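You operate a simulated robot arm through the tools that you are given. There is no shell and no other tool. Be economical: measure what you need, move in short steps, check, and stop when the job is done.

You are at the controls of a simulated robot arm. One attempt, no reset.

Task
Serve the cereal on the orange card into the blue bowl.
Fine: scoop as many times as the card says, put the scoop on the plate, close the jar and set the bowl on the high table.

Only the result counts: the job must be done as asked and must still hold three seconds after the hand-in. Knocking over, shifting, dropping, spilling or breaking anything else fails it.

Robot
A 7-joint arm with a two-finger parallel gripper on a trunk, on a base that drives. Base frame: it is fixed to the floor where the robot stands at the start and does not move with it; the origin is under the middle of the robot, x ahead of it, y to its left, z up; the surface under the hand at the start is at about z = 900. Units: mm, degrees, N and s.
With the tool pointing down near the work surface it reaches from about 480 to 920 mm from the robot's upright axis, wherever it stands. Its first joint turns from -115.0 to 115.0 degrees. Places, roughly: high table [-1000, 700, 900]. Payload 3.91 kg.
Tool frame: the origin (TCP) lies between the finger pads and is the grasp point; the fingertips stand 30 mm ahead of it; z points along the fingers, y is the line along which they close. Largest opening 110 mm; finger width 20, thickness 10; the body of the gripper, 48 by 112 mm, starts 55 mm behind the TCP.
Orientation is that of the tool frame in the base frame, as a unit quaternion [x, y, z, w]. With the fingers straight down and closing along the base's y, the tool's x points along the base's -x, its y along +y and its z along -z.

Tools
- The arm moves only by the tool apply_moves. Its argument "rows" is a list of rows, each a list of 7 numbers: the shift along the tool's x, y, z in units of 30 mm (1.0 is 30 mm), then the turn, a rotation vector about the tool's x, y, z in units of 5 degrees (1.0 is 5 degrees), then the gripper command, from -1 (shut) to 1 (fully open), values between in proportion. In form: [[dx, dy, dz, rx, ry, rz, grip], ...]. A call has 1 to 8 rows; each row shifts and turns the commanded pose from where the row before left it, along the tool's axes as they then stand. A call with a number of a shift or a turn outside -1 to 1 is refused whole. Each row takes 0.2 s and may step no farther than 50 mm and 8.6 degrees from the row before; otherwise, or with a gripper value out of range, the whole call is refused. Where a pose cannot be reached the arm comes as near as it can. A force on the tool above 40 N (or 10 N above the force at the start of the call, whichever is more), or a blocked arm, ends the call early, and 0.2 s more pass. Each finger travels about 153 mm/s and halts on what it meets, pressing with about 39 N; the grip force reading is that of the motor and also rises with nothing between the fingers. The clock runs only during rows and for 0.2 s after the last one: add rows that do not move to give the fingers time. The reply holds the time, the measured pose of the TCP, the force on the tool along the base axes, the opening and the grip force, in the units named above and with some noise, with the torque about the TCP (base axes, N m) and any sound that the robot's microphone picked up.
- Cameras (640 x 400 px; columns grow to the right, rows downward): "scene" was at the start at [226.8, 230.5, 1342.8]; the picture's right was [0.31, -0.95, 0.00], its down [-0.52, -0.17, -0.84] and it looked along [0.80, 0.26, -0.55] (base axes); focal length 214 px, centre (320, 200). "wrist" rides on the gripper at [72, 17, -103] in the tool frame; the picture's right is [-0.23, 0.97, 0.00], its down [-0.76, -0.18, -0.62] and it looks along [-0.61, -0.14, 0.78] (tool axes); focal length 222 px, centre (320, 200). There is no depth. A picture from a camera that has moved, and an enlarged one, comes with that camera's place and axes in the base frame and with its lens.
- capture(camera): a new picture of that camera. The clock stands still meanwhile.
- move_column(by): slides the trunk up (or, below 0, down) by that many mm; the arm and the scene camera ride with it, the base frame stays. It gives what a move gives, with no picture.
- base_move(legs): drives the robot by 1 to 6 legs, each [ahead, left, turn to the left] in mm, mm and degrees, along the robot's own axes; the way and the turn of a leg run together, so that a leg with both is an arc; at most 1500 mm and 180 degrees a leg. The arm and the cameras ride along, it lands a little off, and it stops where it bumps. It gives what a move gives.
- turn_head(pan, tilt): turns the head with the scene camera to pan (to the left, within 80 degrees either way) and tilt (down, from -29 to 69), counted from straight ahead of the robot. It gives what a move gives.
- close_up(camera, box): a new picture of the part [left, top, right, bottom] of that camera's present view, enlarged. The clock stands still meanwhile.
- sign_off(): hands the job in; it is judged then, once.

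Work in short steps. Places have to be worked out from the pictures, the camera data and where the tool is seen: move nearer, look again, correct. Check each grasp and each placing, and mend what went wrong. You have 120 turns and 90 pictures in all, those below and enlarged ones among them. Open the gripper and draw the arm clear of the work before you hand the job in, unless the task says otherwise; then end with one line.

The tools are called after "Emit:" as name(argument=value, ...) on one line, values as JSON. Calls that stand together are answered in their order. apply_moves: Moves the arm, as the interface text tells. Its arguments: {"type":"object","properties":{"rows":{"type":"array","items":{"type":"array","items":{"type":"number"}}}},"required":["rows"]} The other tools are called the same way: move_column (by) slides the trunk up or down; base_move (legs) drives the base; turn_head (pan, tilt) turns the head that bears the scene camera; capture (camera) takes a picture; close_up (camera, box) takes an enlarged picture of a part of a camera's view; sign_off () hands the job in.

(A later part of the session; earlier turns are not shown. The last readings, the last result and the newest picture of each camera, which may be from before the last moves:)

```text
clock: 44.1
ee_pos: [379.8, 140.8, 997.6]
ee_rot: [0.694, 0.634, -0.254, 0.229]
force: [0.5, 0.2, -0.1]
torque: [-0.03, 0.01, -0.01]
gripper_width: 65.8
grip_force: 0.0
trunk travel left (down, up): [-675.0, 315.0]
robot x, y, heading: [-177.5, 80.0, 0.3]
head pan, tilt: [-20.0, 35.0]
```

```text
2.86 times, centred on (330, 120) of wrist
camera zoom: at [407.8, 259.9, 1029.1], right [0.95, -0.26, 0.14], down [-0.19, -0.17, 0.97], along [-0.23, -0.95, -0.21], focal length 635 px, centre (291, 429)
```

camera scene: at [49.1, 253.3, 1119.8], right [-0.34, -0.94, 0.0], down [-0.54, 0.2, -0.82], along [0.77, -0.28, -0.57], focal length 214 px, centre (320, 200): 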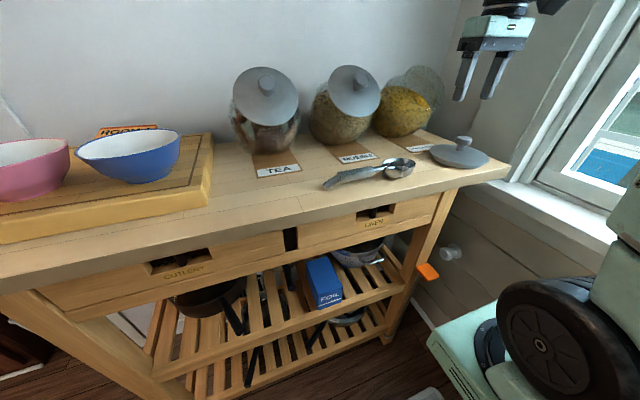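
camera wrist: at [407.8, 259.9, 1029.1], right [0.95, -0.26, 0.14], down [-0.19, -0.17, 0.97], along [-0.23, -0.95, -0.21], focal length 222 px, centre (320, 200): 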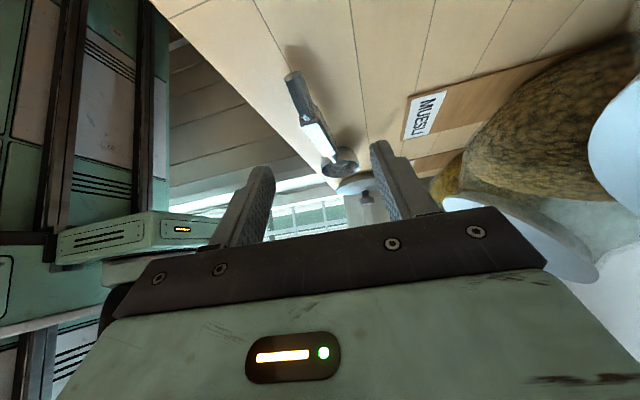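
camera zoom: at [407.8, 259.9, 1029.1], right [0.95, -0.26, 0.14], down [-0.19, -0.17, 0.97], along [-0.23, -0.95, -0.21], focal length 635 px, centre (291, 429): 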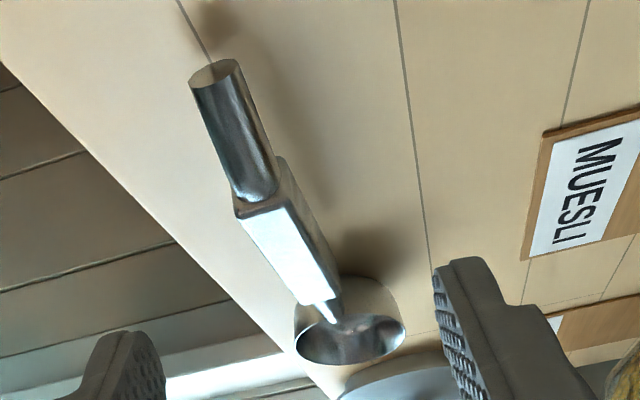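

Handle lies between the fingers' approach line. I advance 81 mm along the tool and check before closing.

Emit:
apply_moves(rows=[[0.01, -0.013, 0.68, 0, 0, 0, 0.2], [0.01, -0.013, 0.68, 0, 0, 0, 0.2], [0.01, -0.013, 0.68, 0, 0, 0, 0.2], [0.01, -0.013, 0.55, 0, 0, 0, 0.2], [0, 0, 0, 0, 0, 0, 0.2]])

Emit:
close_up(camera="scene", box=[260, 190, 420, 290])

Emit:
close_up(camera="wrist", box=[220, 80, 420, 205])

```text
clock: 45.3
ee_pos: [373.0, 90.1, 937.7]
ee_rot: [0.694, 0.633, -0.254, 0.229]
force: [1.1, -0.1, 0.1]
torque: [0.03, -0.03, 0.02]
gripper_width: 66.0
grip_force: 0.0
trunk travel left (down, up): [-675.0, 315.0]
robot x, y, heading: [-175.7, 80.7, 0.3]
head pan, tilt: [-20.0, 35.0]
```

```text
4.00 times, centred on (340, 240) of scene
camera zoom: at [49.1, 253.3, 1339.8], right [-0.34, -0.94, 0.0], down [-0.54, 0.2, -0.82], along [0.77, -0.28, -0.57], focal length 858 px, centre (240, 40)
```

zoom: 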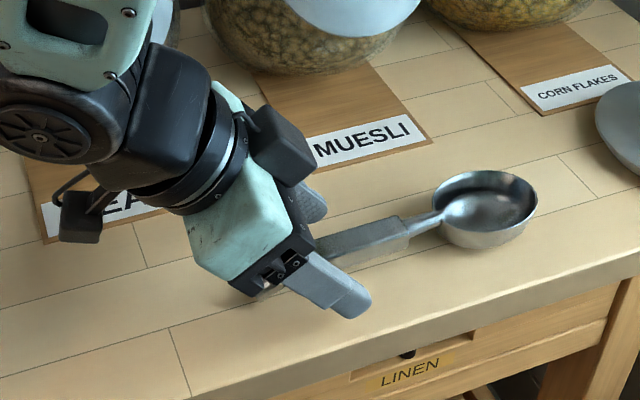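

```text
3.20 times, centred on (320, 142) of wrist
camera zoom: at [401.2, 210.1, 969.6], right [0.95, -0.26, 0.14], down [-0.19, -0.17, 0.97], along [-0.23, -0.95, -0.21], focal length 711 px, centre (320, 384)
```

zoom: 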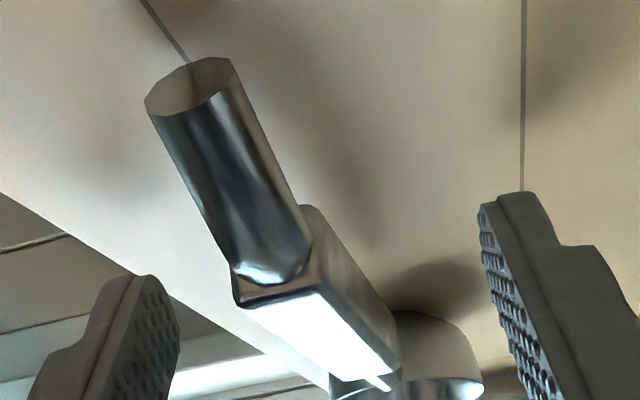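

Fingers straddle the block. Advance 3 mm more and close.

Emit:
apply_moves(rows=[[0, 0, 0.1, 0, 0, 0, 0.2], [0, 0, 0, 0, 0, 0, -0.3], [0, 0, 0, 0, 0, 0, -0.6], [0, 0, 0, 0, 0, 0, -1], [0, 0, 0, 0, 0, 0, -1], [0, 0, 0, 0, 0, 0, -1]])

Emit:
close_up(camera="scene", box=[260, 190, 420, 290])

```text
clock: 46.7
ee_pos: [373.2, 89.4, 933.5]
ee_rot: [0.695, 0.633, -0.254, 0.229]
force: [-0.8, -0.3, -1.0]
torque: [0.07, -0.03, -0.02]
gripper_width: 17.1
grip_force: 25.1
trunk travel left (down, up): [-675.0, 315.0]
robot x, y, heading: [-172.0, 81.0, -0.0]
head pan, tilt: [-20.0, 35.0]
```

```text
4.00 times, centred on (340, 240) of scene
camera zoom: at [49.2, 253.3, 1339.8], right [-0.34, -0.94, 0.0], down [-0.54, 0.2, -0.82], along [0.77, -0.28, -0.57], focal length 858 px, centre (240, 40)
```

zoom: 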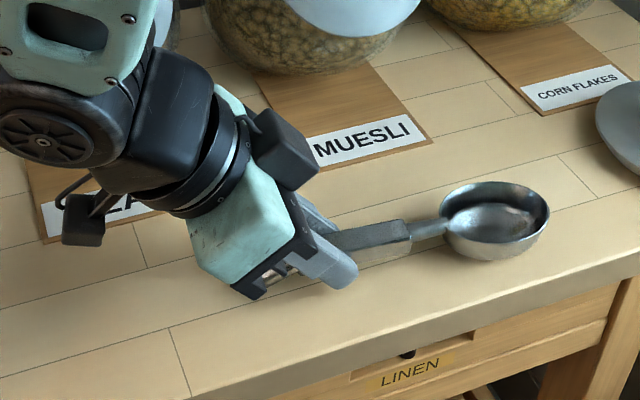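

Scoop gripped (17 mm). Lift straight up 150 mm.

Emit:
apply_moves(rows=[[-0.3, 0, -0.36, 0, 0, 0, -1], [-0.643, 0, -0.766, 0, 0, 0, -1], [-0.643, 0, -0.766, 0, 0, 0, -1], [-0.643, 0, -0.766, 0, 0, 0, -1], [-0.643, 0, -0.766, 0, 0, 0, -1], [-0.643, 0, -0.766, 0, 0, 0, -1], [0, 0, 0, 0, 0, 0, -1]])

Emit:
capture(camera="scene")

Emit:
capture(camera="wrist")

```text
clock: 48.3
ee_pos: [374.3, 88.7, 1099.8]
ee_rot: [0.695, 0.632, -0.254, 0.229]
force: [-0.5, 0.1, -1.4]
torque: [0.08, 0.0, 0.02]
gripper_width: 17.6
grip_force: 25.0
trunk travel left (down, up): [-675.0, 315.0]
robot x, y, heading: [-177.1, 80.5, 0.0]
head pan, tilt: [-20.0, 35.0]
```

```text
49 pictures are left
camera scene: at [49.2, 253.3, 1339.8], right [-0.34, -0.94, 0.0], down [-0.54, 0.2, -0.82], along [0.77, -0.28, -0.57], focal length 214 px, centre (320, 200)
```

scene: 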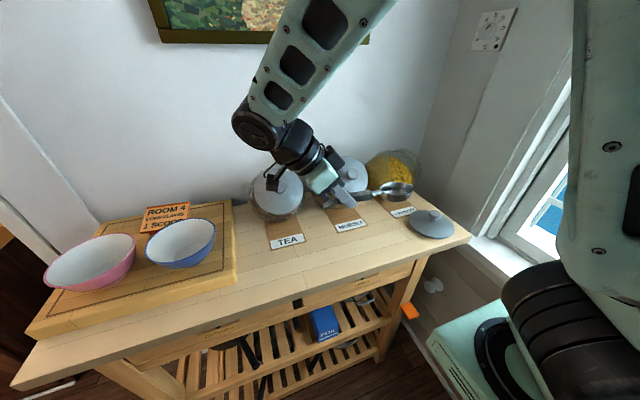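

```text
48 pictures are left
camera wrist: at [401.7, 207.3, 1131.8], right [0.95, -0.26, 0.14], down [-0.19, -0.17, 0.97], along [-0.23, -0.95, -0.21], focal length 222 px, centre (320, 200)
```

wrist: 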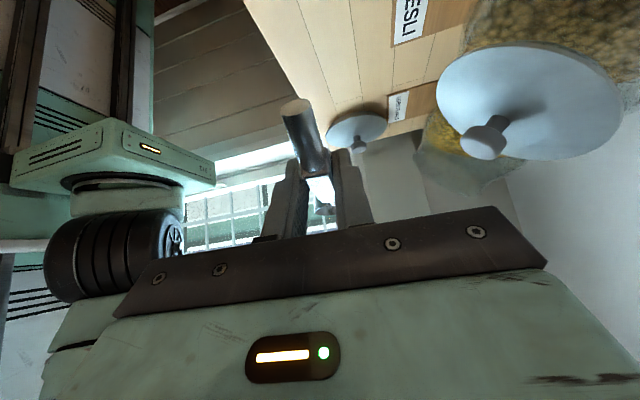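

Good grip. Now I raise 120 mm and swing the scoop (yaw about the vertical) to point forward while moving to y ≈ −194.

Emit:
apply_moves(rows=[[-0.643, 0, -0.766, -0.643, 0, -0.766, -1], [-0.643, 0, -0.766, -0.643, 0, -0.766, -1], [-0.643, 0, -0.766, -0.643, 0, -0.766, -1], [-0.643, 0, -0.766, -0.643, 0, -0.766, -1], [-0.467, -0.158, 0.392, -0.643, 0, -0.766, -1], [-0.455, -0.21, 0.382, -0.643, 0, -0.766, -1], [-0.439, -0.261, 0.368, -0.643, 0, -0.766, -1], [-0.42, -0.31, 0.352, -0.643, 0, -0.766, -1]])

Emit:
apply_moves(rows=[[-0.398, -0.357, 0.334, -0.643, 0, -0.766, -1], [-0.372, -0.401, 0.3125, -0.643, 0, -0.766, -1], [-0.344, -0.442, 0.289, -0.643, 0, -0.766, -1], [-0.313, -0.479, 0.263, -0.643, 0, -0.766, -1], [-0.28, -0.513, 0.235, -0.643, 0, -0.766, -1], [-0.245, -0.543, 0.206, -0.643, 0, -0.766, -1], [-0.208, -0.569, 0.175, -0.643, 0, -0.766, -1], [-0.169, -0.59, 0.142, -0.643, 0, -0.766, -1]])

Emit:
apply_moves(rows=[[-0.129, -0.607, 0.108, -0.643, 0, -0.766, -1], [-0.088, -0.619, 0.074, -0.643, 0, -0.766, -1], [-0.046, -0.627, 0.039, -0.643, 0, -0.766, -1], [0, 0, 0, -0.064, 0, -0.077, -1], [0, 0, 0, 0, 0, 0, -1]])

Emit:
capture(camera="scene")

```text
clock: 50.1
ee_pos: [374.6, 12.4, 1221.0]
ee_rot: [0.436, 0.833, -0.16, 0.301]
force: [0.1, 0.5, -0.5]
torque: [0.0, 0.05, 0.0]
gripper_width: 17.2
grip_force: 24.7
trunk travel left (down, up): [-675.0, 315.0]
robot x, y, heading: [-170.4, 85.1, 0.3]
head pan, tilt: [-20.0, 35.0]
```

```text
clock: 51.9
ee_pos: [401.3, -142.5, 1192.9]
ee_rot: [0.126, 0.932, -0.046, 0.338]
force: [-0.4, -0.2, -0.5]
torque: [0.03, 0.05, -0.02]
gripper_width: 17.4
grip_force: 25.9
out of reach, approached as far as the arm can: row 4, 5
trunk travel left (down, up): [-675.0, 315.0]
robot x, y, heading: [-170.9, 75.5, 0.2]
head pan, tilt: [-20.0, 35.0]
```

```text
clock: 53.1
ee_pos: [410.1, -202.7, 1184.3]
ee_rot: [-0.003, 0.943, 0.0, 0.333]
force: [-0.1, -0.3, -0.2]
torque: [-0.04, 0.04, -0.01]
gripper_width: 17.2
grip_force: 25.2
trunk travel left (down, up): [-675.0, 315.0]
robot x, y, heading: [-174.2, 79.8, 0.2]
head pan, tilt: [-20.0, 35.0]
```

```text
47 pictures are left
camera scene: at [57.8, 250.3, 1338.2], right [-0.34, -0.94, 0.0], down [-0.55, 0.2, -0.81], along [0.77, -0.28, -0.58], focal length 214 px, centre (320, 200)
```

scene: 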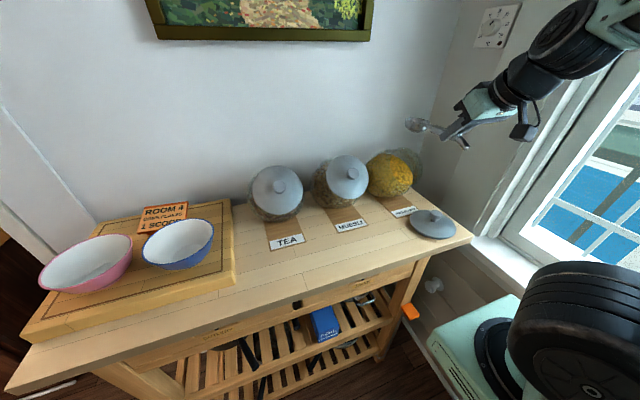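

The arm drifted due to being too folded (too near). I back the base 100 mm, giving the arm room, then restore the pose.

Emit:
base_move(legs=[[-100, 0, 0]])

Emit:
capture(camera="scene")

```text
clock: 54.3
ee_pos: [310.9, -203.0, 1183.9]
ee_rot: [-0.001, 0.943, -0.001, 0.334]
force: [-0.1, -0.4, -0.8]
torque: [0.0, 0.05, 0.02]
gripper_width: 17.4
grip_force: 24.8
trunk travel left (down, up): [-675.0, 315.0]
robot x, y, heading: [-277.2, 80.5, 0.1]
head pan, tilt: [-20.0, 35.0]
```

```text
46 pictures are left
camera scene: at [-41.0, 250.4, 1338.3], right [-0.34, -0.94, 0.0], down [-0.55, 0.2, -0.81], along [0.77, -0.28, -0.58], focal length 214 px, centre (320, 200)
```

scene: 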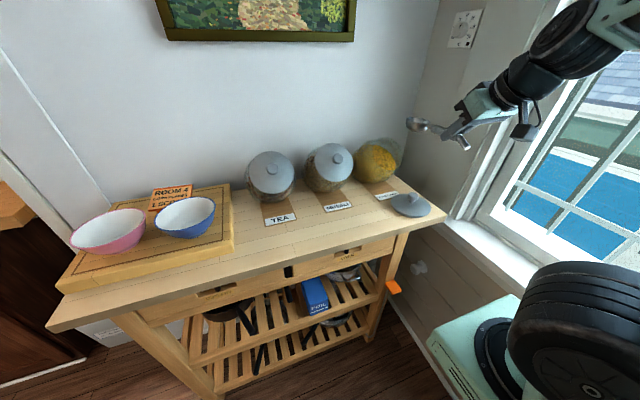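

Emit:
close_up(camera="scene", box=[380, 90, 500, 165])

Emit:
apply_moves(rows=[[0, 0.28, 0, 0, 0, 0, -1], [-0.5, 0, 0.5, 0, 0, 0, -1], [-0.7, 0, 0.5, 0, 0, 0, -1], [-0.7, 0, 0.5, 0, 0, 0, -1], [0, 0, 0, 0, 0, 0, -1]])

```text
5.33 times, centred on (440, 128) of scene
camera zoom: at [-41.0, 250.4, 1338.3], right [-0.34, -0.94, 0.0], down [-0.55, 0.2, -0.81], along [0.77, -0.28, -0.58], focal length 1144 px, centre (-320, 587)
```

zoom: 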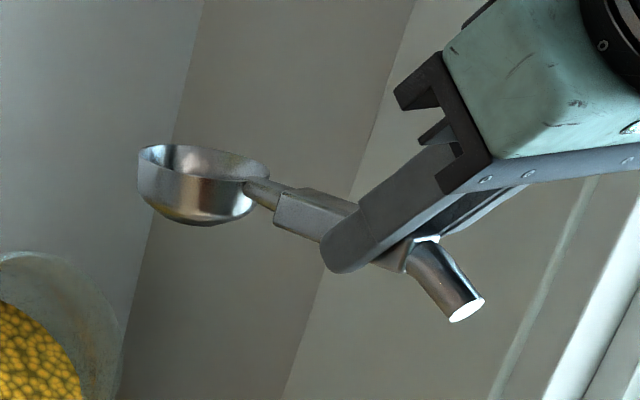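

```text
clock: 55.5
ee_pos: [374.4, -192.2, 1191.6]
ee_rot: [-0.002, 0.941, -0.001, 0.337]
force: [0.3, -0.5, -0.1]
torque: [-0.01, 0.07, -0.01]
gripper_width: 17.7
grip_force: 25.4
trunk travel left (down, up): [-675.0, 315.0]
robot x, y, heading: [-274.9, 79.7, -0.2]
head pan, tilt: [-20.0, 35.0]
```

Scoop is level, bowl ≈117 mm ahead of the TCP. I pitch it 44° down in front of the opening and look.

Emit:
apply_moves(rows=[[0, 0, 0, 0, 0.98, 0, -1], [0, 0, 0, 0, 0.98, 0, -1], [0, 0, 0, 0, 0.98, 0, -1], [0, 0, 0, 0, 0.98, 0, -1], [0, 0, 0, 0, 0.98, 0, -1], [0, 0, 0, 0, 0.98, 0, -1], [0, 0, 0, 0, 0.98, 0, -1], [0, 0, 0, 0, 0.98, 0, -1]])

Emit:
apply_moves(rows=[[0, 0, 0, 0, 0.9, 0, -1], [-0.65, 0, 0.2, 0, 0, 0, -1], [-0.65, 0, 0.2, 0, 0, 0, -1], [0, 0, 0, 0, 0, 0, -1]])

Emit:
close_up(camera="scene", box=[340, 100, 500, 200])

Emit:
capture(camera="wrist")

```text
clock: 57.3
ee_pos: [375.2, -192.0, 1191.2]
ee_rot: [-0.001, 1.0, -0.002, 0.001]
force: [-0.8, -0.9, -1.1]
torque: [0.0, 0.02, 0.0]
gripper_width: 17.6
grip_force: 25.6
trunk travel left (down, up): [-675.0, 315.0]
robot x, y, heading: [-274.6, 80.9, -0.0]
head pan, tilt: [-20.0, 35.0]
```

```text
clock: 58.3
ee_pos: [414.0, -190.6, 1175.1]
ee_rot: [-0.001, 0.999, -0.001, -0.038]
force: [0.3, 0.1, 0.4]
torque: [-0.01, 0.03, 0.01]
gripper_width: 17.6
grip_force: 25.3
trunk travel left (down, up): [-675.0, 315.0]
robot x, y, heading: [-272.4, 81.0, 0.1]
head pan, tilt: [-20.0, 35.0]
```

```text
4.00 times, centred on (420, 150) of scene
camera zoom: at [-50.1, 253.3, 1339.8], right [-0.34, -0.94, 0.0], down [-0.54, 0.2, -0.82], along [0.77, -0.28, -0.57], focal length 858 px, centre (-80, 400)
```

zoom: 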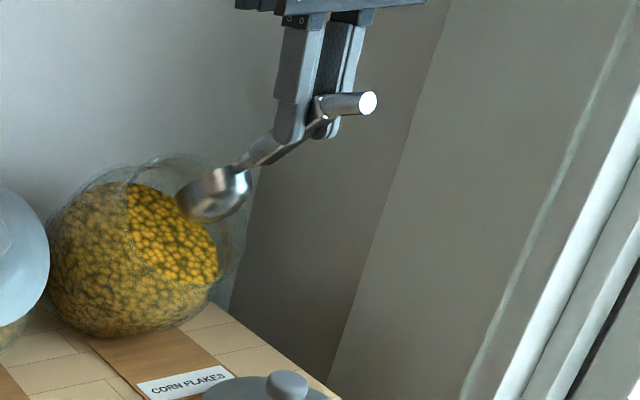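

```text
43 pictures are left
camera wrist: at [348.1, -175.2, 1284.0], right [0.22, 0.97, -0.02], down [0.81, -0.17, 0.56], along [0.55, -0.14, -0.82], focal length 222 px, centre (320, 200)
```

wrist: 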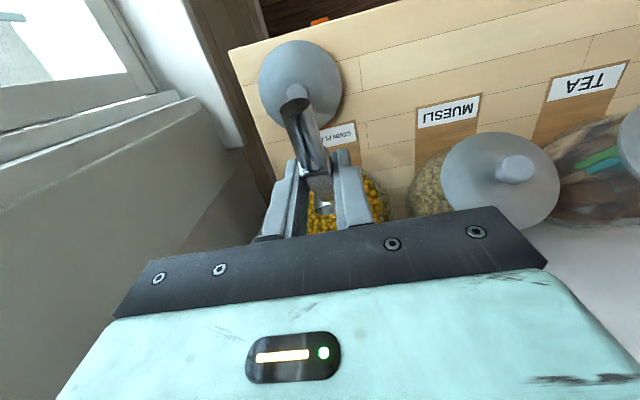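

Bowl is aligned with the opening axis. Insert 75 mm along the axis and check.

Emit:
apply_moves(rows=[[-0.386, -0.03, 0.318, 0, 0, 0, -1], [-0.386, 0, 0.318, 0, 0, 0, -1], [-0.386, 0, 0.318, 0, 0, 0, -1], [-0.386, 0, 0.318, 0, 0, 0, -1], [-0.386, 0, 0.318, 0, 0, 0, -1], [0, 0, 0, 0, 0, 0, -1]])

Emit:
close_up(camera="scene", box=[340, 110, 460, 185])

```text
clock: 59.7
ee_pos: [466.5, -191.9, 1125.4]
ee_rot: [-0.001, 0.999, -0.002, -0.038]
force: [0.3, -0.6, -0.8]
torque: [0.05, 0.03, -0.01]
gripper_width: 17.4
grip_force: 25.1
trunk travel left (down, up): [-675.0, 315.0]
robot x, y, heading: [-275.0, 77.8, 0.3]
head pan, tilt: [-20.0, 35.0]
```

```text
5.33 times, centred on (400, 148) of scene
camera zoom: at [-50.1, 253.3, 1339.8], right [-0.34, -0.94, 0.0], down [-0.54, 0.2, -0.82], along [0.77, -0.28, -0.57], focal length 1144 px, centre (-107, 480)
```

zoom: 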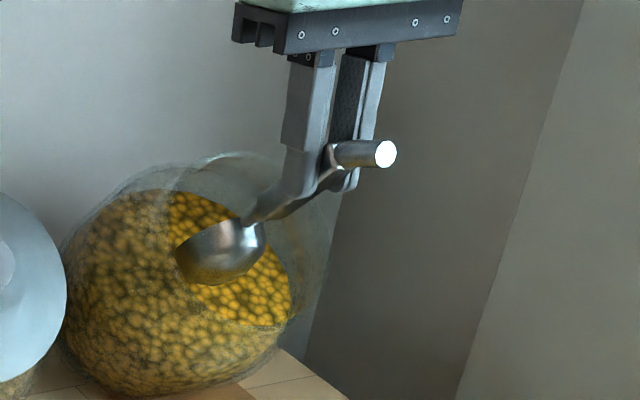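

Centered in the opening with no contact. Continue 60 mm into the flakes.

Emit:
apply_moves(rows=[[-0.257, 0, 0.212, 0, 0, 0, -1], [-0.257, 0, 0.212, 0, 0, 0, -1], [-0.257, 0, 0.212, 0, 0, 0, -1], [-0.257, 0, 0.212, 0, 0, 0, -1], [-0.257, 0, 0.212, 0, 0, 0, -1], [-0.257, 0, 0.212, 0, 0, 0, -1], [0, 0, 0, 0, 0, 0, -1]])

Emit:
close_up(camera="scene", box=[340, 110, 460, 185])

```text
clock: 61.3
ee_pos: [511.7, -192.8, 1081.8]
ee_rot: [-0.002, 0.999, -0.002, -0.037]
force: [-0.2, 0.4, 0.1]
torque: [0.02, 0.02, 0.01]
gripper_width: 17.3
grip_force: 24.8
trunk travel left (down, up): [-675.0, 315.0]
robot x, y, heading: [-273.1, 81.7, 0.1]
head pan, tilt: [-20.0, 35.0]
```

```text
5.33 times, centred on (400, 148) of scene
camera zoom: at [-50.1, 253.3, 1339.8], right [-0.34, -0.94, 0.0], down [-0.54, 0.2, -0.82], along [0.77, -0.28, -0.57], focal length 1144 px, centre (-107, 480)
```

zoom: 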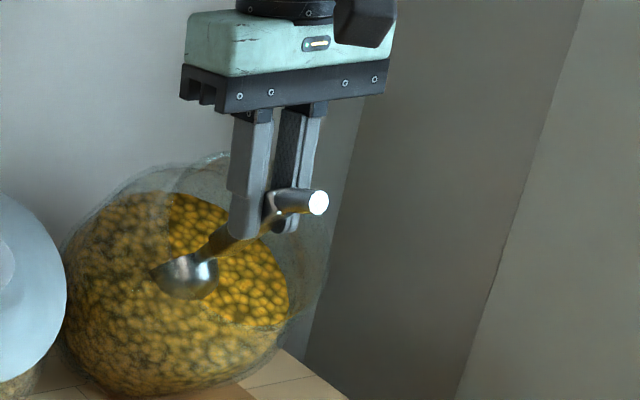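

Bowl only half in; push 22 mm deeper, then rotate the scoop up to level while drawing it back horizontally.

Emit:
apply_moves(rows=[[-0.257, 0, 0.212, 0, 0, 0, -1], [-0.257, 0, 0.212, 0, 0, 0, -1], [-0.08, 0, 0.06, 0, 0, 0, -1], [0, 0, 0, 0, 0, 0, -1]])

Emit:
close_up(camera="scene", box=[340, 110, 460, 185])

```text
clock: 62.3
ee_pos: [527.2, -192.9, 1066.5]
ee_rot: [-0.001, 0.999, -0.002, -0.038]
force: [-0.8, 0.2, -1.9]
torque: [0.04, 0.02, 0.07]
gripper_width: 17.3
grip_force: 24.9
trunk travel left (down, up): [-675.0, 315.0]
robot x, y, heading: [-277.3, 80.5, 0.2]
head pan, tilt: [-20.0, 35.0]
```

```text
5.33 times, centred on (400, 148) of scene
camera zoom: at [-50.0, 253.2, 1339.8], right [-0.34, -0.94, 0.0], down [-0.54, 0.2, -0.82], along [0.77, -0.28, -0.57], focal length 1144 px, centre (-107, 480)
```

zoom: 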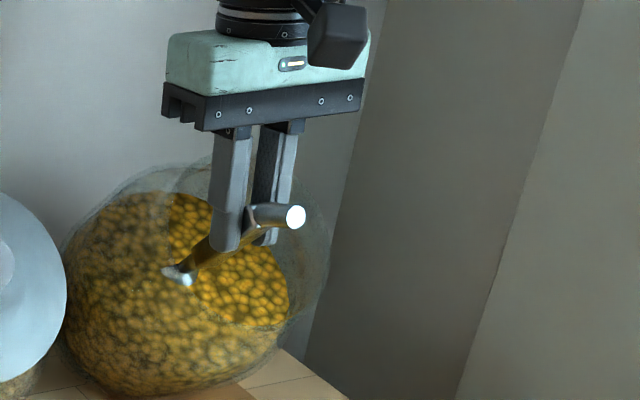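

Nearly submerged (load on the wrist rising). Now the scooping turn: pitch up 5° per row with horizontal draw‑back.

Emit:
apply_moves(rows=[[0.366, 0, 0.049, 0, -1, 0, -1], [0.367, 0, 0.017, 0, -1, 0, -1], [0.367, 0, -0.015, 0, -1, 0, -1], [0.364, 0, -0.047, 0, -1, 0, -1], [0, 0, 0, 0, 0, 0, -1]])

Emit:
close_up(camera="scene", box=[340, 110, 460, 185])

```text
clock: 63.5
ee_pos: [482.4, -192.2, 1064.5]
ee_rot: [-0.002, 0.991, -0.002, 0.137]
force: [0.9, 0.1, -1.5]
torque: [0.02, 0.02, -0.02]
gripper_width: 17.2
grip_force: 25.1
trunk travel left (down, up): [-675.0, 315.0]
robot x, y, heading: [-275.1, 80.6, 0.3]
head pan, tilt: [-20.0, 35.0]
```

```text
5.33 times, centred on (400, 148) of scene
camera zoom: at [-50.0, 253.3, 1339.8], right [-0.34, -0.94, 0.0], down [-0.54, 0.2, -0.82], along [0.77, -0.28, -0.57], focal length 1144 px, centre (-107, 480)
```

zoom: 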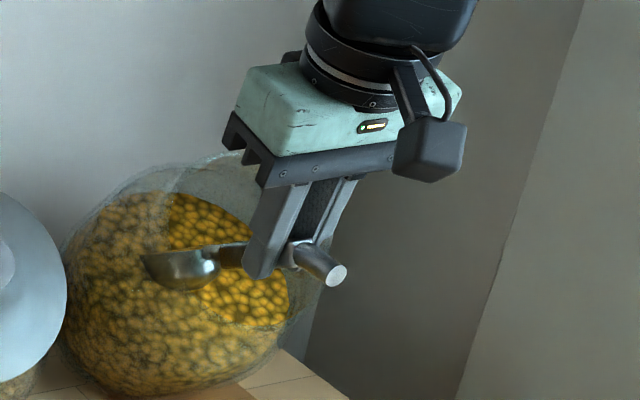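

Emit:
apply_moves(rows=[[0.359, 0, -0.079, 0, -1, 0, -1], [0.351, 0, -0.11, 0, -1, 0, -1], [0.341, 0, -0.14, 0, -1, 0, -1], [0.327, 0, -0.169, 0, -1, 0, -1], [0.311, 0, -0.198, 0, -0.75, 0, -1], [0, 0, 0, 0, 0, 0, -1]])

Emit:
close_up(camera="scene", box=[340, 110, 460, 185])

```text
clock: 64.9
ee_pos: [426.5, -192.4, 1061.2]
ee_rot: [-0.002, 0.941, -0.001, 0.338]
force: [0.5, 1.0, -1.0]
torque: [0.01, 0.09, -0.06]
gripper_width: 17.2
grip_force: 24.9
trunk travel left (down, up): [-675.0, 315.0]
robot x, y, heading: [-271.6, 80.3, 0.1]
head pan, tilt: [-20.0, 35.0]
```

```text
5.33 times, centred on (400, 148) of scene
camera zoom: at [-50.0, 253.3, 1339.8], right [-0.34, -0.94, 0.0], down [-0.54, 0.2, -0.82], along [0.77, -0.28, -0.57], focal length 1144 px, centre (-107, 480)
```

zoom: 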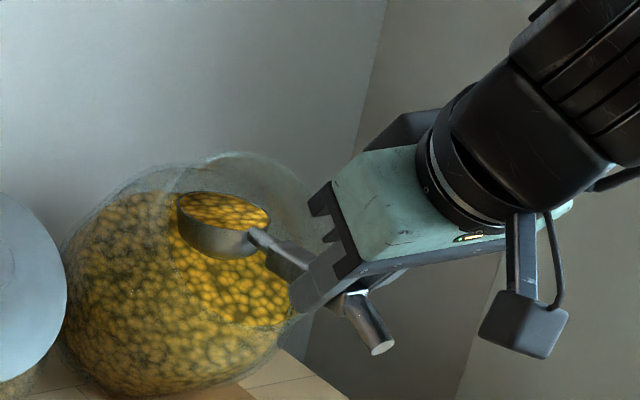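

The scoop is full and level. I withdraw it horizontally 85 mm.

Emit:
apply_moves(rows=[[0.36, 0, -0.297, 0, 0, 0, -1], [0.36, 0, -0.297, 0, 0, 0, -1], [0.36, 0, -0.297, 0, 0, 0, -1], [0.36, 0, -0.297, 0, 0, 0, -1], [0.36, 0, -0.297, 0, 0, 0, -1], [0.36, 0, -0.297, 0, 0, 0, -1], [0, 0, 0, 0, 0, 0, -1]])

Emit:
capture(camera="scene")

```text
clock: 66.5
ee_pos: [341.5, -193.6, 1060.2]
ee_rot: [-0.002, 0.941, -0.002, 0.337]
force: [0.7, 0.0, -1.1]
torque: [-0.01, 0.05, -0.01]
gripper_width: 17.3
grip_force: 24.8
trunk travel left (down, up): [-675.0, 315.0]
robot x, y, heading: [-274.6, 78.9, 0.0]
head pan, tilt: [-20.0, 35.0]
```

```text
37 pictures are left
camera scene: at [-50.0, 253.3, 1339.8], right [-0.34, -0.94, 0.0], down [-0.54, 0.2, -0.82], along [0.77, -0.28, -0.57], focal length 214 px, centre (320, 200)
```

scene: 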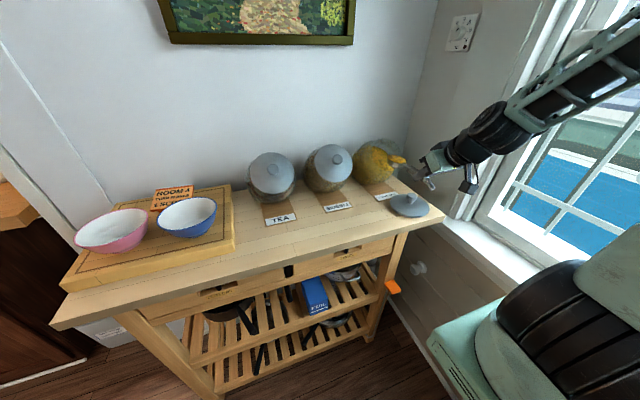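

Scoop out, level and full. Blue bowl centre ≈ (455,417), rim z≈1005. I raise and carry the scoop level across to the left.

Emit:
apply_moves(rows=[[-0.4, 0, -0.25, 0, 0, 0, -1], [-0.769, 0, -0.5, 0, 0, 0, -1], [-0.769, 0, -0.5, 0, 0, 0, -1], [-0.769, 0, -0.5, 0, 0, 0, -1], [-0.4, 0, -0.25, 0, 0, 0, -1], [0, 0, 0, 0, 0, 0, -1]])

Emit:
apply_moves(rows=[[0, 0.5, 0, 0, 0, 0, -1], [0, 1, 0, 0, 0, 0, -1], [0, 1, 0, 0, 0, 0, -1], [0, 1, 0, 0, 0, 0, -1], [0, 1, 0, 0, 0, 0, -1], [0, 1, 0, 0, 0, 0, -1], [0, 1, 0, 0, 0, 0, -1], [0, 0.5, 0, 0, 0, 0, -1]])

Emit:
capture(camera="scene")

```text
clock: 67.9
ee_pos: [376.7, -193.5, 1169.0]
ee_rot: [-0.004, 0.941, -0.001, 0.337]
force: [0.0, -0.6, -0.8]
torque: [0.01, 0.08, 0.0]
gripper_width: 17.4
grip_force: 24.8
trunk travel left (down, up): [-675.0, 315.0]
robot x, y, heading: [-272.4, 83.0, 0.1]
head pan, tilt: [-20.0, 35.0]
```

```text
clock: 69.7
ee_pos: [377.1, 16.8, 1165.8]
ee_rot: [-0.002, 0.942, -0.001, 0.337]
force: [0.0, -0.6, 0.0]
torque: [0.01, 0.05, -0.01]
gripper_width: 17.3
grip_force: 25.3
trunk travel left (down, up): [-675.0, 315.0]
robot x, y, heading: [-274.1, 82.5, -0.0]
head pan, tilt: [-20.0, 35.0]
```

```text
36 pictures are left
camera scene: at [-50.1, 253.1, 1339.8], right [-0.34, -0.94, 0.0], down [-0.54, 0.2, -0.82], along [0.77, -0.28, -0.57], focal length 214 px, centre (320, 200)
```

scene: 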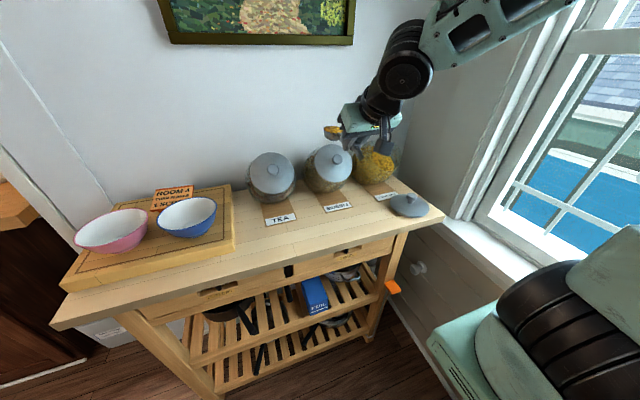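

Emit:
apply_moves(rows=[[0, 0.5, 0, 0, 0, 0, -1], [0, 1, 0, 0, 0, 0, -1], [0, 1, 0, 0, 0, 0, -1], [0, 1, 0, 0, 0, 0, -1], [0, 1, 0, 0, 0, 0, -1], [0, 1, 0, 0, 0, 0, -1], [0, 1, 0, 0, 0, 0, -1], [0, 0.5, 0, 0, 0, 0, -1]])

Emit:
apply_moves(rows=[[0, 0.5, 0, 0, 0, 0, -1], [0, 1, 0, 0, 0, 0, -1], [0, 1, 0, 0, 0, 0, -1], [0, 1, 0, 0, 0, 0, -1], [0, 1, 0, 0, 0, 0, -1], [0, 1, 0, 0, 0, 0, -1], [0, 1, 0, 0, 0, 0, -1], [0, 0.5, 0, 0, 0, 0, -1]])

Emit:
turn_head(pan=20, tilt=38)

Emit:
capture(camera="scene")

```text
clock: 71.5
ee_pos: [375.1, 227.1, 1166.2]
ee_rot: [-0.002, 0.942, 0.0, 0.336]
force: [0.3, 0.1, -0.8]
torque: [0.02, 0.02, 0.02]
gripper_width: 17.1
grip_force: 25.2
trunk travel left (down, up): [-675.0, 315.0]
robot x, y, heading: [-274.1, 80.4, -0.2]
head pan, tilt: [-20.0, 35.0]
```

```text
clock: 73.3
ee_pos: [318.4, 356.1, 1201.1]
ee_rot: [-0.002, 0.941, -0.001, 0.338]
force: [-0.8, 0.6, -1.5]
torque: [-0.01, 0.08, -0.01]
gripper_width: 17.5
grip_force: 24.6
out of reach, approached as far as the arm can: row 3, 4, 5, 6, 7, 8
trunk travel left (down, up): [-675.0, 315.0]
robot x, y, heading: [-273.7, 82.3, -0.1]
head pan, tilt: [-20.0, 35.0]
```

```text
clock: 74.3
ee_pos: [319.0, 356.0, 1200.5]
ee_rot: [-0.002, 0.941, -0.001, 0.338]
force: [-0.7, 0.2, -0.7]
torque: [-0.01, 0.04, -0.01]
gripper_width: 17.3
grip_force: 24.9
trunk travel left (down, up): [-675.0, 315.0]
robot x, y, heading: [-276.2, 80.7, 0.0]
head pan, tilt: [20.0, 38.0]
```

```text
35 pictures are left
camera scene: at [-51.8, 312.9, 1335.2], right [0.34, -0.94, 0.0], down [-0.58, -0.21, -0.79], along [0.74, 0.27, -0.62], focal length 214 px, centre (320, 200)
```

scene: 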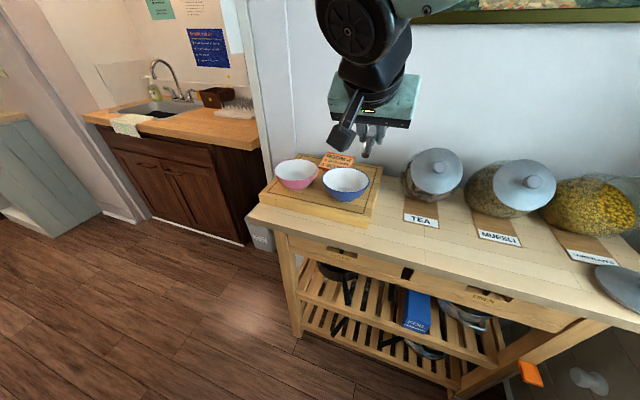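

Joint limits stop the arm here; I'd rather strafe the robot left 330 mm so the bowl is in front of it.

Emit:
base_move(legs=[[0, 330, 0]])

Emit:
apply_moves(rows=[[0, -0.5, 0, 0, 0, 0, -1], [0, -1, 0, 0, 0, 0, -1], [0, -1, 0, 0, 0, 0, -1], [0, -1, 0, 0, 0, 0, -1], [0, -1, 0, 0, 0, 0, -1], [0, -1, 0, 0, 0, 0, -1], [0, -1, 0, 0, 0, 0, -1], [0, -0.5, 0, 0, 0, 0, -1]])

Emit:
capture(camera="scene")

```text
clock: 76.5
ee_pos: [316.6, 686.7, 1200.2]
ee_rot: [-0.003, 0.941, -0.001, 0.338]
force: [0.4, -0.6, -0.6]
torque: [-0.01, 0.06, -0.01]
gripper_width: 17.3
grip_force: 25.1
trunk travel left (down, up): [-675.0, 315.0]
robot x, y, heading: [-274.8, 406.1, 0.2]
head pan, tilt: [20.0, 38.0]
```

```text
clock: 78.3
ee_pos: [317.8, 475.7, 1202.4]
ee_rot: [-0.003, 0.942, -0.001, 0.337]
force: [0.1, 0.5, -0.1]
torque: [-0.02, 0.06, 0.0]
gripper_width: 17.5
grip_force: 25.3
trunk travel left (down, up): [-675.0, 315.0]
robot x, y, heading: [-279.2, 409.6, 0.2]
head pan, tilt: [20.0, 38.0]
```

```text
34 pictures are left
camera scene: at [-53.4, 642.4, 1335.2], right [0.35, -0.94, 0.0], down [-0.58, -0.21, -0.79], along [0.74, 0.27, -0.62], focal length 214 px, centre (320, 200)
```

scene: 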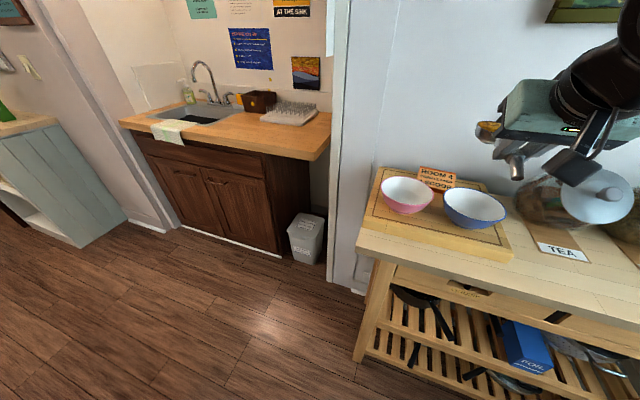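

Scoop still loaded. Move it over the blue bowl (TCP ≈ (337,433,1095)) and check.

Emit:
apply_moves(rows=[[0.445, -0.36, 0.79, 0, 0, 0, -1], [0.445, -0.36, 0.79, 0, 0, 0, -1], [0.445, -0.36, 0.79, 0, 0, 0, -1], [0.445, -0.36, 0.79, 0, 0, 0, -1], [0, 0, 0, 0, 0, 0, -1]])

Emit:
turn_head(pan=-5, tilt=38)

Emit:
capture(camera="scene")

```text
clock: 79.5
ee_pos: [337.0, 435.3, 1094.9]
ee_rot: [-0.004, 0.941, 0.0, 0.338]
force: [0.5, -0.5, 0.1]
torque: [-0.02, 0.09, -0.01]
gripper_width: 17.6
grip_force: 25.1
trunk travel left (down, up): [-675.0, 315.0]
robot x, y, heading: [-274.0, 411.1, 0.6]
head pan, tilt: [20.0, 38.0]
```

```text
clock: 80.4
ee_pos: [336.4, 435.3, 1094.7]
ee_rot: [-0.004, 0.941, 0.0, 0.338]
force: [-0.5, 0.3, -1.0]
torque: [-0.03, 0.07, -0.02]
gripper_width: 17.5
grip_force: 25.1
trunk travel left (down, up): [-675.0, 315.0]
robot x, y, heading: [-277.6, 410.5, 0.4]
head pan, tilt: [-5.0, 38.0]
```

```text
33 pictures are left
camera scene: at [-48.4, 605.2, 1335.2], right [-0.08, -1.0, 0.0], down [-0.61, 0.05, -0.79], along [0.79, -0.06, -0.62], focal length 214 px, centre (320, 200)
```

scene: 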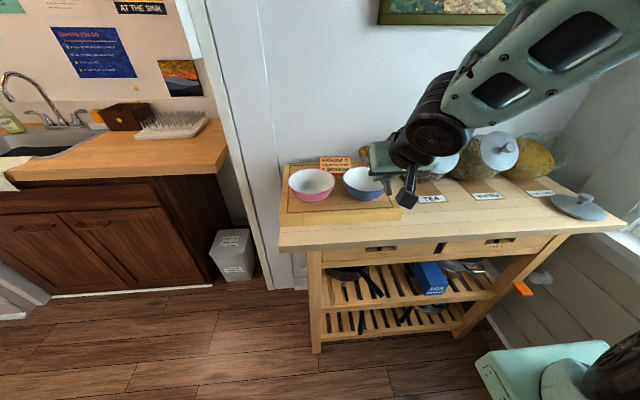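

Emit:
close_up(camera="scene", box=[280, 130, 440, 230])

```text
4.00 times, centred on (360, 180) of scene
camera zoom: at [-48.4, 605.2, 1335.2], right [-0.08, -1.0, 0.0], down [-0.61, 0.05, -0.79], along [0.79, -0.06, -0.62], focal length 858 px, centre (160, 280)
```

zoom: 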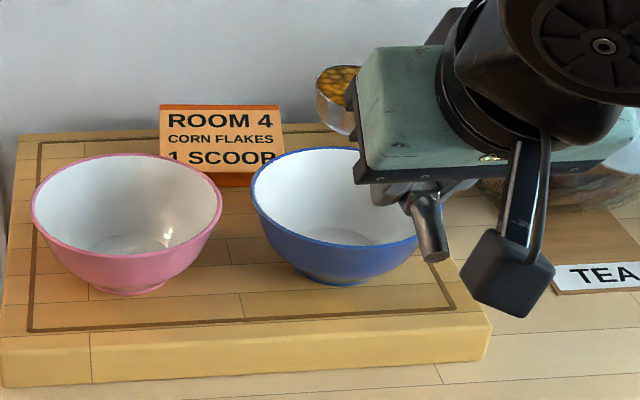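

Relative to the blue bowl the scoop is ≈12 mm too far right; shift +24 mm (so the pouring lip on the −y side is centred), then roll the scoop 40° to start.

Emit:
apply_moves(rows=[[0, 0.8, 0, 0, 0, 0, -1], [0, 0, 0, -0.766, 0, 0.643, -1], [0, 0, 0, -0.766, 0, 0.643, -1], [0, 0, 0, -0.766, 0, 0.643, -1], [0, 0, 0, -0.766, 0, 0.643, -1], [0, 0, 0, -0.766, 0, 0.643, -1], [0, 0, 0, -0.766, 0, 0.643, -1], [0, 0, 0, 0, 0, 0, -1]])

Emit:
close_up(camera="scene", box=[280, 130, 440, 230])

```text
clock: 82.2
ee_pos: [337.8, 458.9, 1094.2]
ee_rot: [0.085, 0.91, 0.243, 0.325]
force: [-0.2, -0.1, 0.1]
torque: [0.02, 0.04, 0.02]
gripper_width: 17.3
grip_force: 25.0
trunk travel left (down, up): [-675.0, 315.0]
robot x, y, heading: [-276.1, 409.4, 0.3]
head pan, tilt: [-5.0, 38.0]
```

```text
4.00 times, centred on (360, 180) of scene
camera zoom: at [-48.4, 605.2, 1335.2], right [-0.08, -1.0, 0.0], down [-0.61, 0.05, -0.79], along [0.79, -0.07, -0.62], focal length 858 px, centre (160, 280)
```

zoom: 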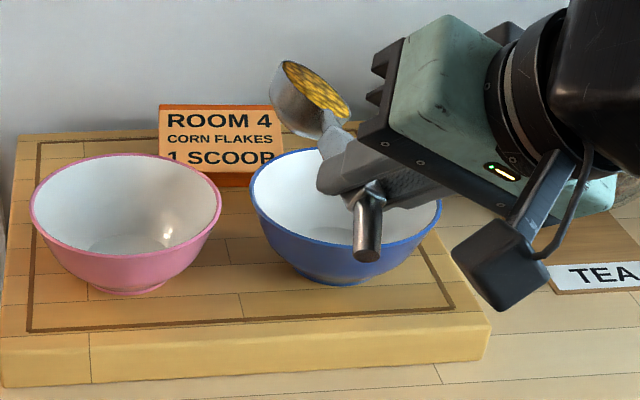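

Rolled fine; scoop is now slightly too far left, so I shift −15 mm in y and roll on to ~65°.

Emit:
apply_moves(rows=[[-0.161, -0.433, -0.19, 0, 0, 0, -1], [0, 0, 0, -0.766, 0, 0.643, -1], [0, 0, 0, -0.766, 0, 0.643, -1], [0, 0, 0, -0.766, 0, 0.643, -1], [0, 0, 0, -0.766, 0, 0.643, -1], [0, 0, 0, -0.766, 0, 0.643, -1], [0, 0, 0, -0.766, 0, 0.643, -1], [0, 0, 0, -0.766, 0, 0.643, -1]])

Emit:
close_up(camera="scene", box=[280, 130, 440, 230])

```text
clock: 84.0
ee_pos: [343.3, 450.7, 1119.8]
ee_rot: [0.183, 0.795, 0.503, 0.284]
force: [-0.2, 0.3, -1.2]
torque: [-0.02, 0.06, 0.02]
gripper_width: 17.6
grip_force: 24.9
out of reach, approached as far as the arm can: row 6, 7, 8
trunk travel left (down, up): [-675.0, 315.0]
robot x, y, heading: [-279.7, 410.5, 0.1]
head pan, tilt: [-5.0, 38.0]
```

```text
4.00 times, centred on (360, 180) of scene
camera zoom: at [-48.4, 605.2, 1335.2], right [-0.08, -1.0, 0.0], down [-0.61, 0.05, -0.79], along [0.79, -0.07, -0.62], focal length 858 px, centre (160, 280)
```

zoom: 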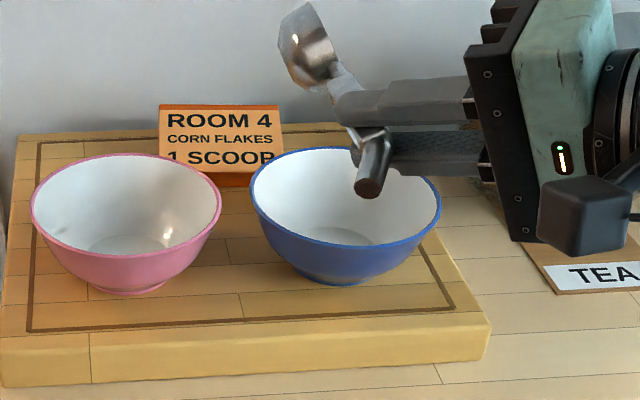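

Reach limits raised the hand somewhat. I zoom in to see whether flakes fell.

Emit:
close_up(camera="scene", box=[335, 125, 399, 165])

Emit:
capture(camera="wrist")

```text
10.00 times, centred on (367, 145) of scene
camera zoom: at [-48.4, 605.2, 1335.2], right [-0.08, -1.0, 0.0], down [-0.61, 0.05, -0.79], along [0.79, -0.07, -0.62], focal length 2145 px, centre (-150, 750)
```

zoom: 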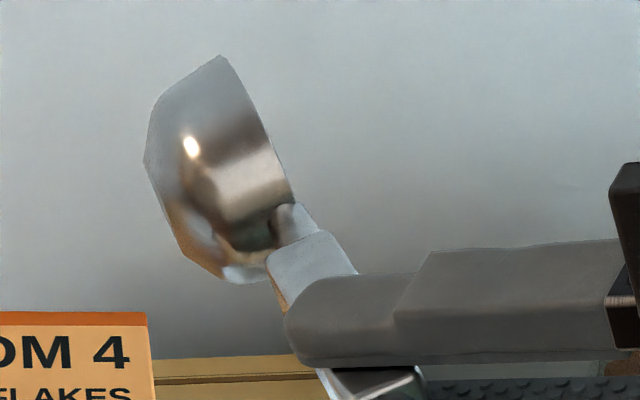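

```text
28 pictures are left
camera wrist: at [220.5, 426.3, 1150.1], right [0.18, 0.28, 0.94], down [0.19, -0.95, 0.25], along [0.96, 0.14, -0.23], focal length 222 px, centre (320, 200)
```

wrist: 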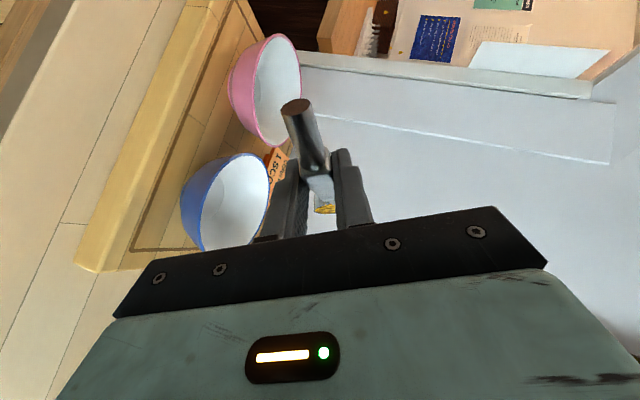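

Flakes are still in the scoop. I'll keep the scoop bowl in place, shift −15 mm y, and pitch the handle up (scoop nose down) about the base y‑axis, pivoting at the scoop bowl — a direction with more reach.

Emit:
apply_moves(rows=[[-0.289, -0.214, -0.348, 0, 0, 0, -1], [-0.091, 0.307, -0.113, 0.577, 0.427, 0.696, -1], [-0.091, 0.307, -0.113, 0.577, 0.427, 0.696, -1], [-0.091, 0.307, -0.113, 0.577, 0.427, 0.696, -1], [-0.091, 0.307, -0.113, 0.577, 0.427, 0.696, -1], [-0.091, 0.307, -0.113, 0.577, 0.427, 0.696, -1], [-0.091, 0.307, -0.113, 0.577, 0.427, 0.696, -1], [0, 0, 0, 0, 0, 0, -1]])

Emit:
close_up(camera="scene", box=[280, 110, 440, 210])

```text
clock: 85.8
ee_pos: [354.9, 436.1, 1182.9]
ee_rot: [0.307, 0.842, 0.439, 0.068]
force: [0.1, -0.8, -0.8]
torque: [-0.03, 0.05, -0.05]
gripper_width: 17.4
grip_force: 25.1
out of reach, approached as far as the arm can: row 1
trunk travel left (down, up): [-675.0, 315.0]
robot x, y, heading: [-277.6, 408.2, 0.3]
head pan, tilt: [-5.0, 38.0]
```

```text
4.00 times, centred on (360, 160) of scene
camera zoom: at [-48.4, 605.2, 1335.2], right [-0.08, -1.0, 0.0], down [-0.61, 0.05, -0.79], along [0.79, -0.07, -0.62], focal length 858 px, centre (160, 360)
```

zoom: 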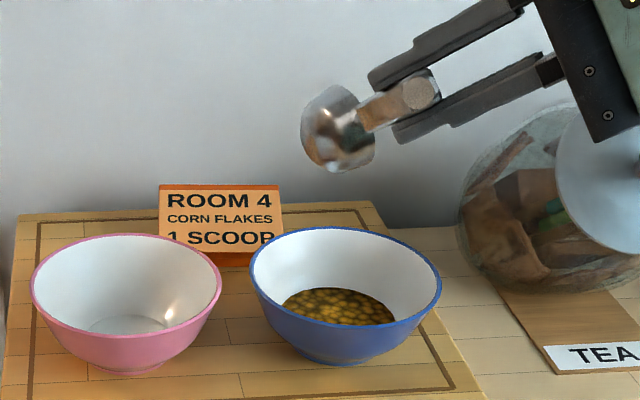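

The flakes landed in the blue bowl. I tilt a further 20° to be sure the scoop empties, then look for stragglers.

Emit:
apply_moves(rows=[[-0.091, 0.307, -0.113, 0.577, 0.427, 0.696, -1], [-0.091, 0.307, -0.113, 0.577, 0.427, 0.696, -1], [-0.091, 0.307, -0.113, 0.577, 0.427, 0.696, -1], [-0.091, 0.307, -0.113, 0.577, 0.427, 0.696, -1], [0, 0, 0, 0, 0, 0, -1], [0, 0, 0, 0, 0, 0, -1]])

Emit:
capture(camera="scene")

Emit:
capture(camera="wrist")

```text
clock: 87.2
ee_pos: [360.8, 426.4, 1172.4]
ee_rot: [0.329, 0.822, 0.465, 0.017]
force: [-0.2, 0.4, -1.1]
torque: [-0.04, 0.04, 0.01]
gripper_width: 17.1
grip_force: 25.6
out of reach, approached as far as the arm can: row 1, 2, 3, 4
trunk travel left (down, up): [-675.0, 315.0]
robot x, y, heading: [-277.8, 409.6, 0.3]
head pan, tilt: [-5.0, 38.0]
```

```text
26 pictures are left
camera scene: at [-48.4, 605.2, 1335.2], right [-0.08, -1.0, 0.0], down [-0.61, 0.05, -0.79], along [0.79, -0.07, -0.62], focal length 214 px, centre (320, 200)
```

scene: 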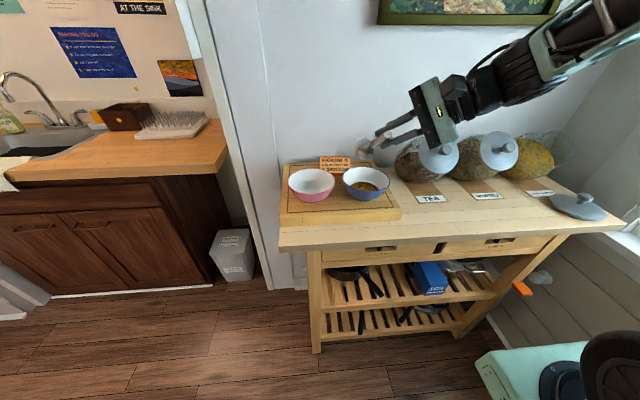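

```text
25 pictures are left
camera wrist: at [278.0, 395.4, 1263.4], right [0.69, 0.21, 0.69], down [0.29, -0.96, 0.0], along [0.66, 0.2, -0.72], focal length 222 px, centre (320, 200)
```

wrist: 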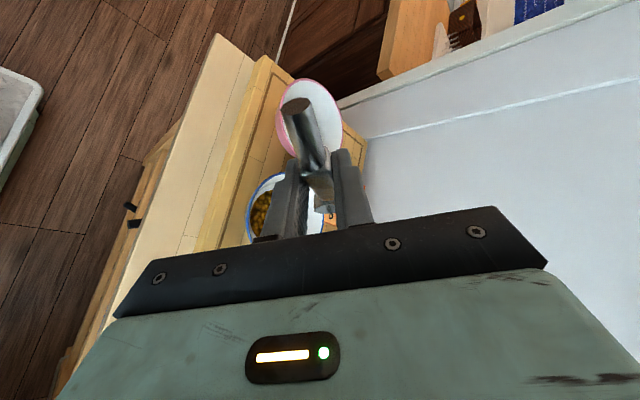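

Scoop is empty, flakes in the blue bowl. I rise and rotate the scoop back to level.

Emit:
apply_moves(rows=[[0.25, 0.7, -0.51, 0, 0, 0, -1], [0.25, 0.7, -0.51, 0, 0, 0, -1], [0, 0, 0, 0.505, -0.405, -0.722, -1], [0, 0, 0, 0.505, -0.405, -0.722, -1], [0, 0, 0, 0.505, -0.405, -0.722, -1], [0, 0, 0, 0.505, -0.405, -0.722, -1], [0, 0, 0, 0.505, -0.405, -0.722, -1], [0, 0, 0, 0.505, -0.405, -0.722, -1]])

Emit:
apply_moves(rows=[[0, 0, 0, 0.505, -0.405, -0.722, -1], [0, 0, 0, 0.505, -0.405, -0.722, -1], [0, 0, 0, 0.505, -0.405, -0.722, -1], [0, 0, 0, 0.505, -0.405, -0.722, -1], [0, 0, 0, 0.505, -0.405, -0.722, -1], [0, 0, 0, 0.505, -0.405, -0.722, -1], [0, 0, 0, 0.505, -0.405, -0.722, -1], [0, 0, 0, 0.505, -0.405, -0.722, -1]])

Emit:
apply_moves(rows=[[0, 0, 0, 0.505, -0.405, -0.722, -1], [0, 0, 0, 0.505, -0.405, -0.722, -1], [0, 0, 0, 0, 0, 0, -1]])

```text
clock: 89.0
ee_pos: [367.6, 412.0, 1170.1]
ee_rot: [0.232, 0.912, 0.302, 0.153]
force: [-1.9, 10.3, 0.7]
torque: [-0.62, -0.01, -0.26]
gripper_width: 17.5
grip_force: 24.8
out of reach, approached as far as the arm can: row 1, 2
trunk travel left (down, up): [-675.0, 315.0]
robot x, y, heading: [-275.9, 408.1, 0.4]
head pan, tilt: [-5.0, 38.0]
```

```text
clock: 90.5
ee_pos: [366.9, 401.1, 1191.2]
ee_rot: [0.126, 0.936, 0.206, 0.258]
force: [0.4, -0.2, -0.4]
torque: [-0.02, 0.06, -0.01]
gripper_width: 17.4
grip_force: 24.9
trunk travel left (down, up): [-675.0, 315.0]
robot x, y, heading: [-277.3, 410.6, 0.3]
head pan, tilt: [-5.0, 38.0]
stopped in row 7: the arm was blocked; the commanded pose is now the measured one
```

```text
clock: 91.3
ee_pos: [368.2, 393.9, 1193.3]
ee_rot: [0.095, 0.938, 0.148, 0.298]
force: [-0.8, 0.3, -0.7]
torque: [0.01, 0.1, 0.01]
gripper_width: 17.3
grip_force: 25.0
trunk travel left (down, up): [-675.0, 315.0]
robot x, y, heading: [-277.7, 410.0, 0.2]
head pan, tilt: [-5.0, 38.0]
```

A 10 N side force and a block occurred: I check the scene for contact with the tea jar.

Emit:
capture(camera="scene")

```text
24 pictures are left
camera scene: at [-75.7, 611.4, 1298.3], right [-0.01, -1.0, 0.0], down [-0.92, 0.01, -0.4], along [0.4, -0.01, -0.92], focal length 214 px, centre (320, 200)
```

scene: 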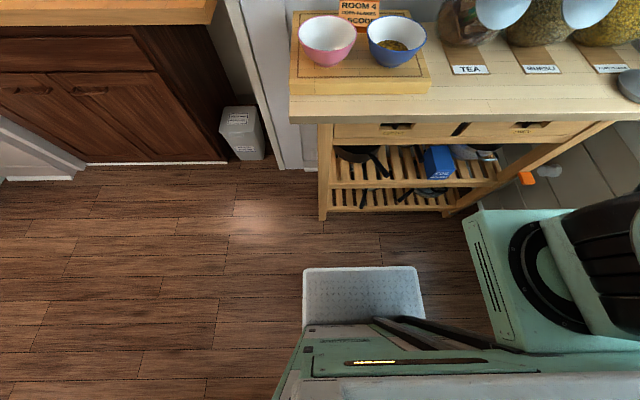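

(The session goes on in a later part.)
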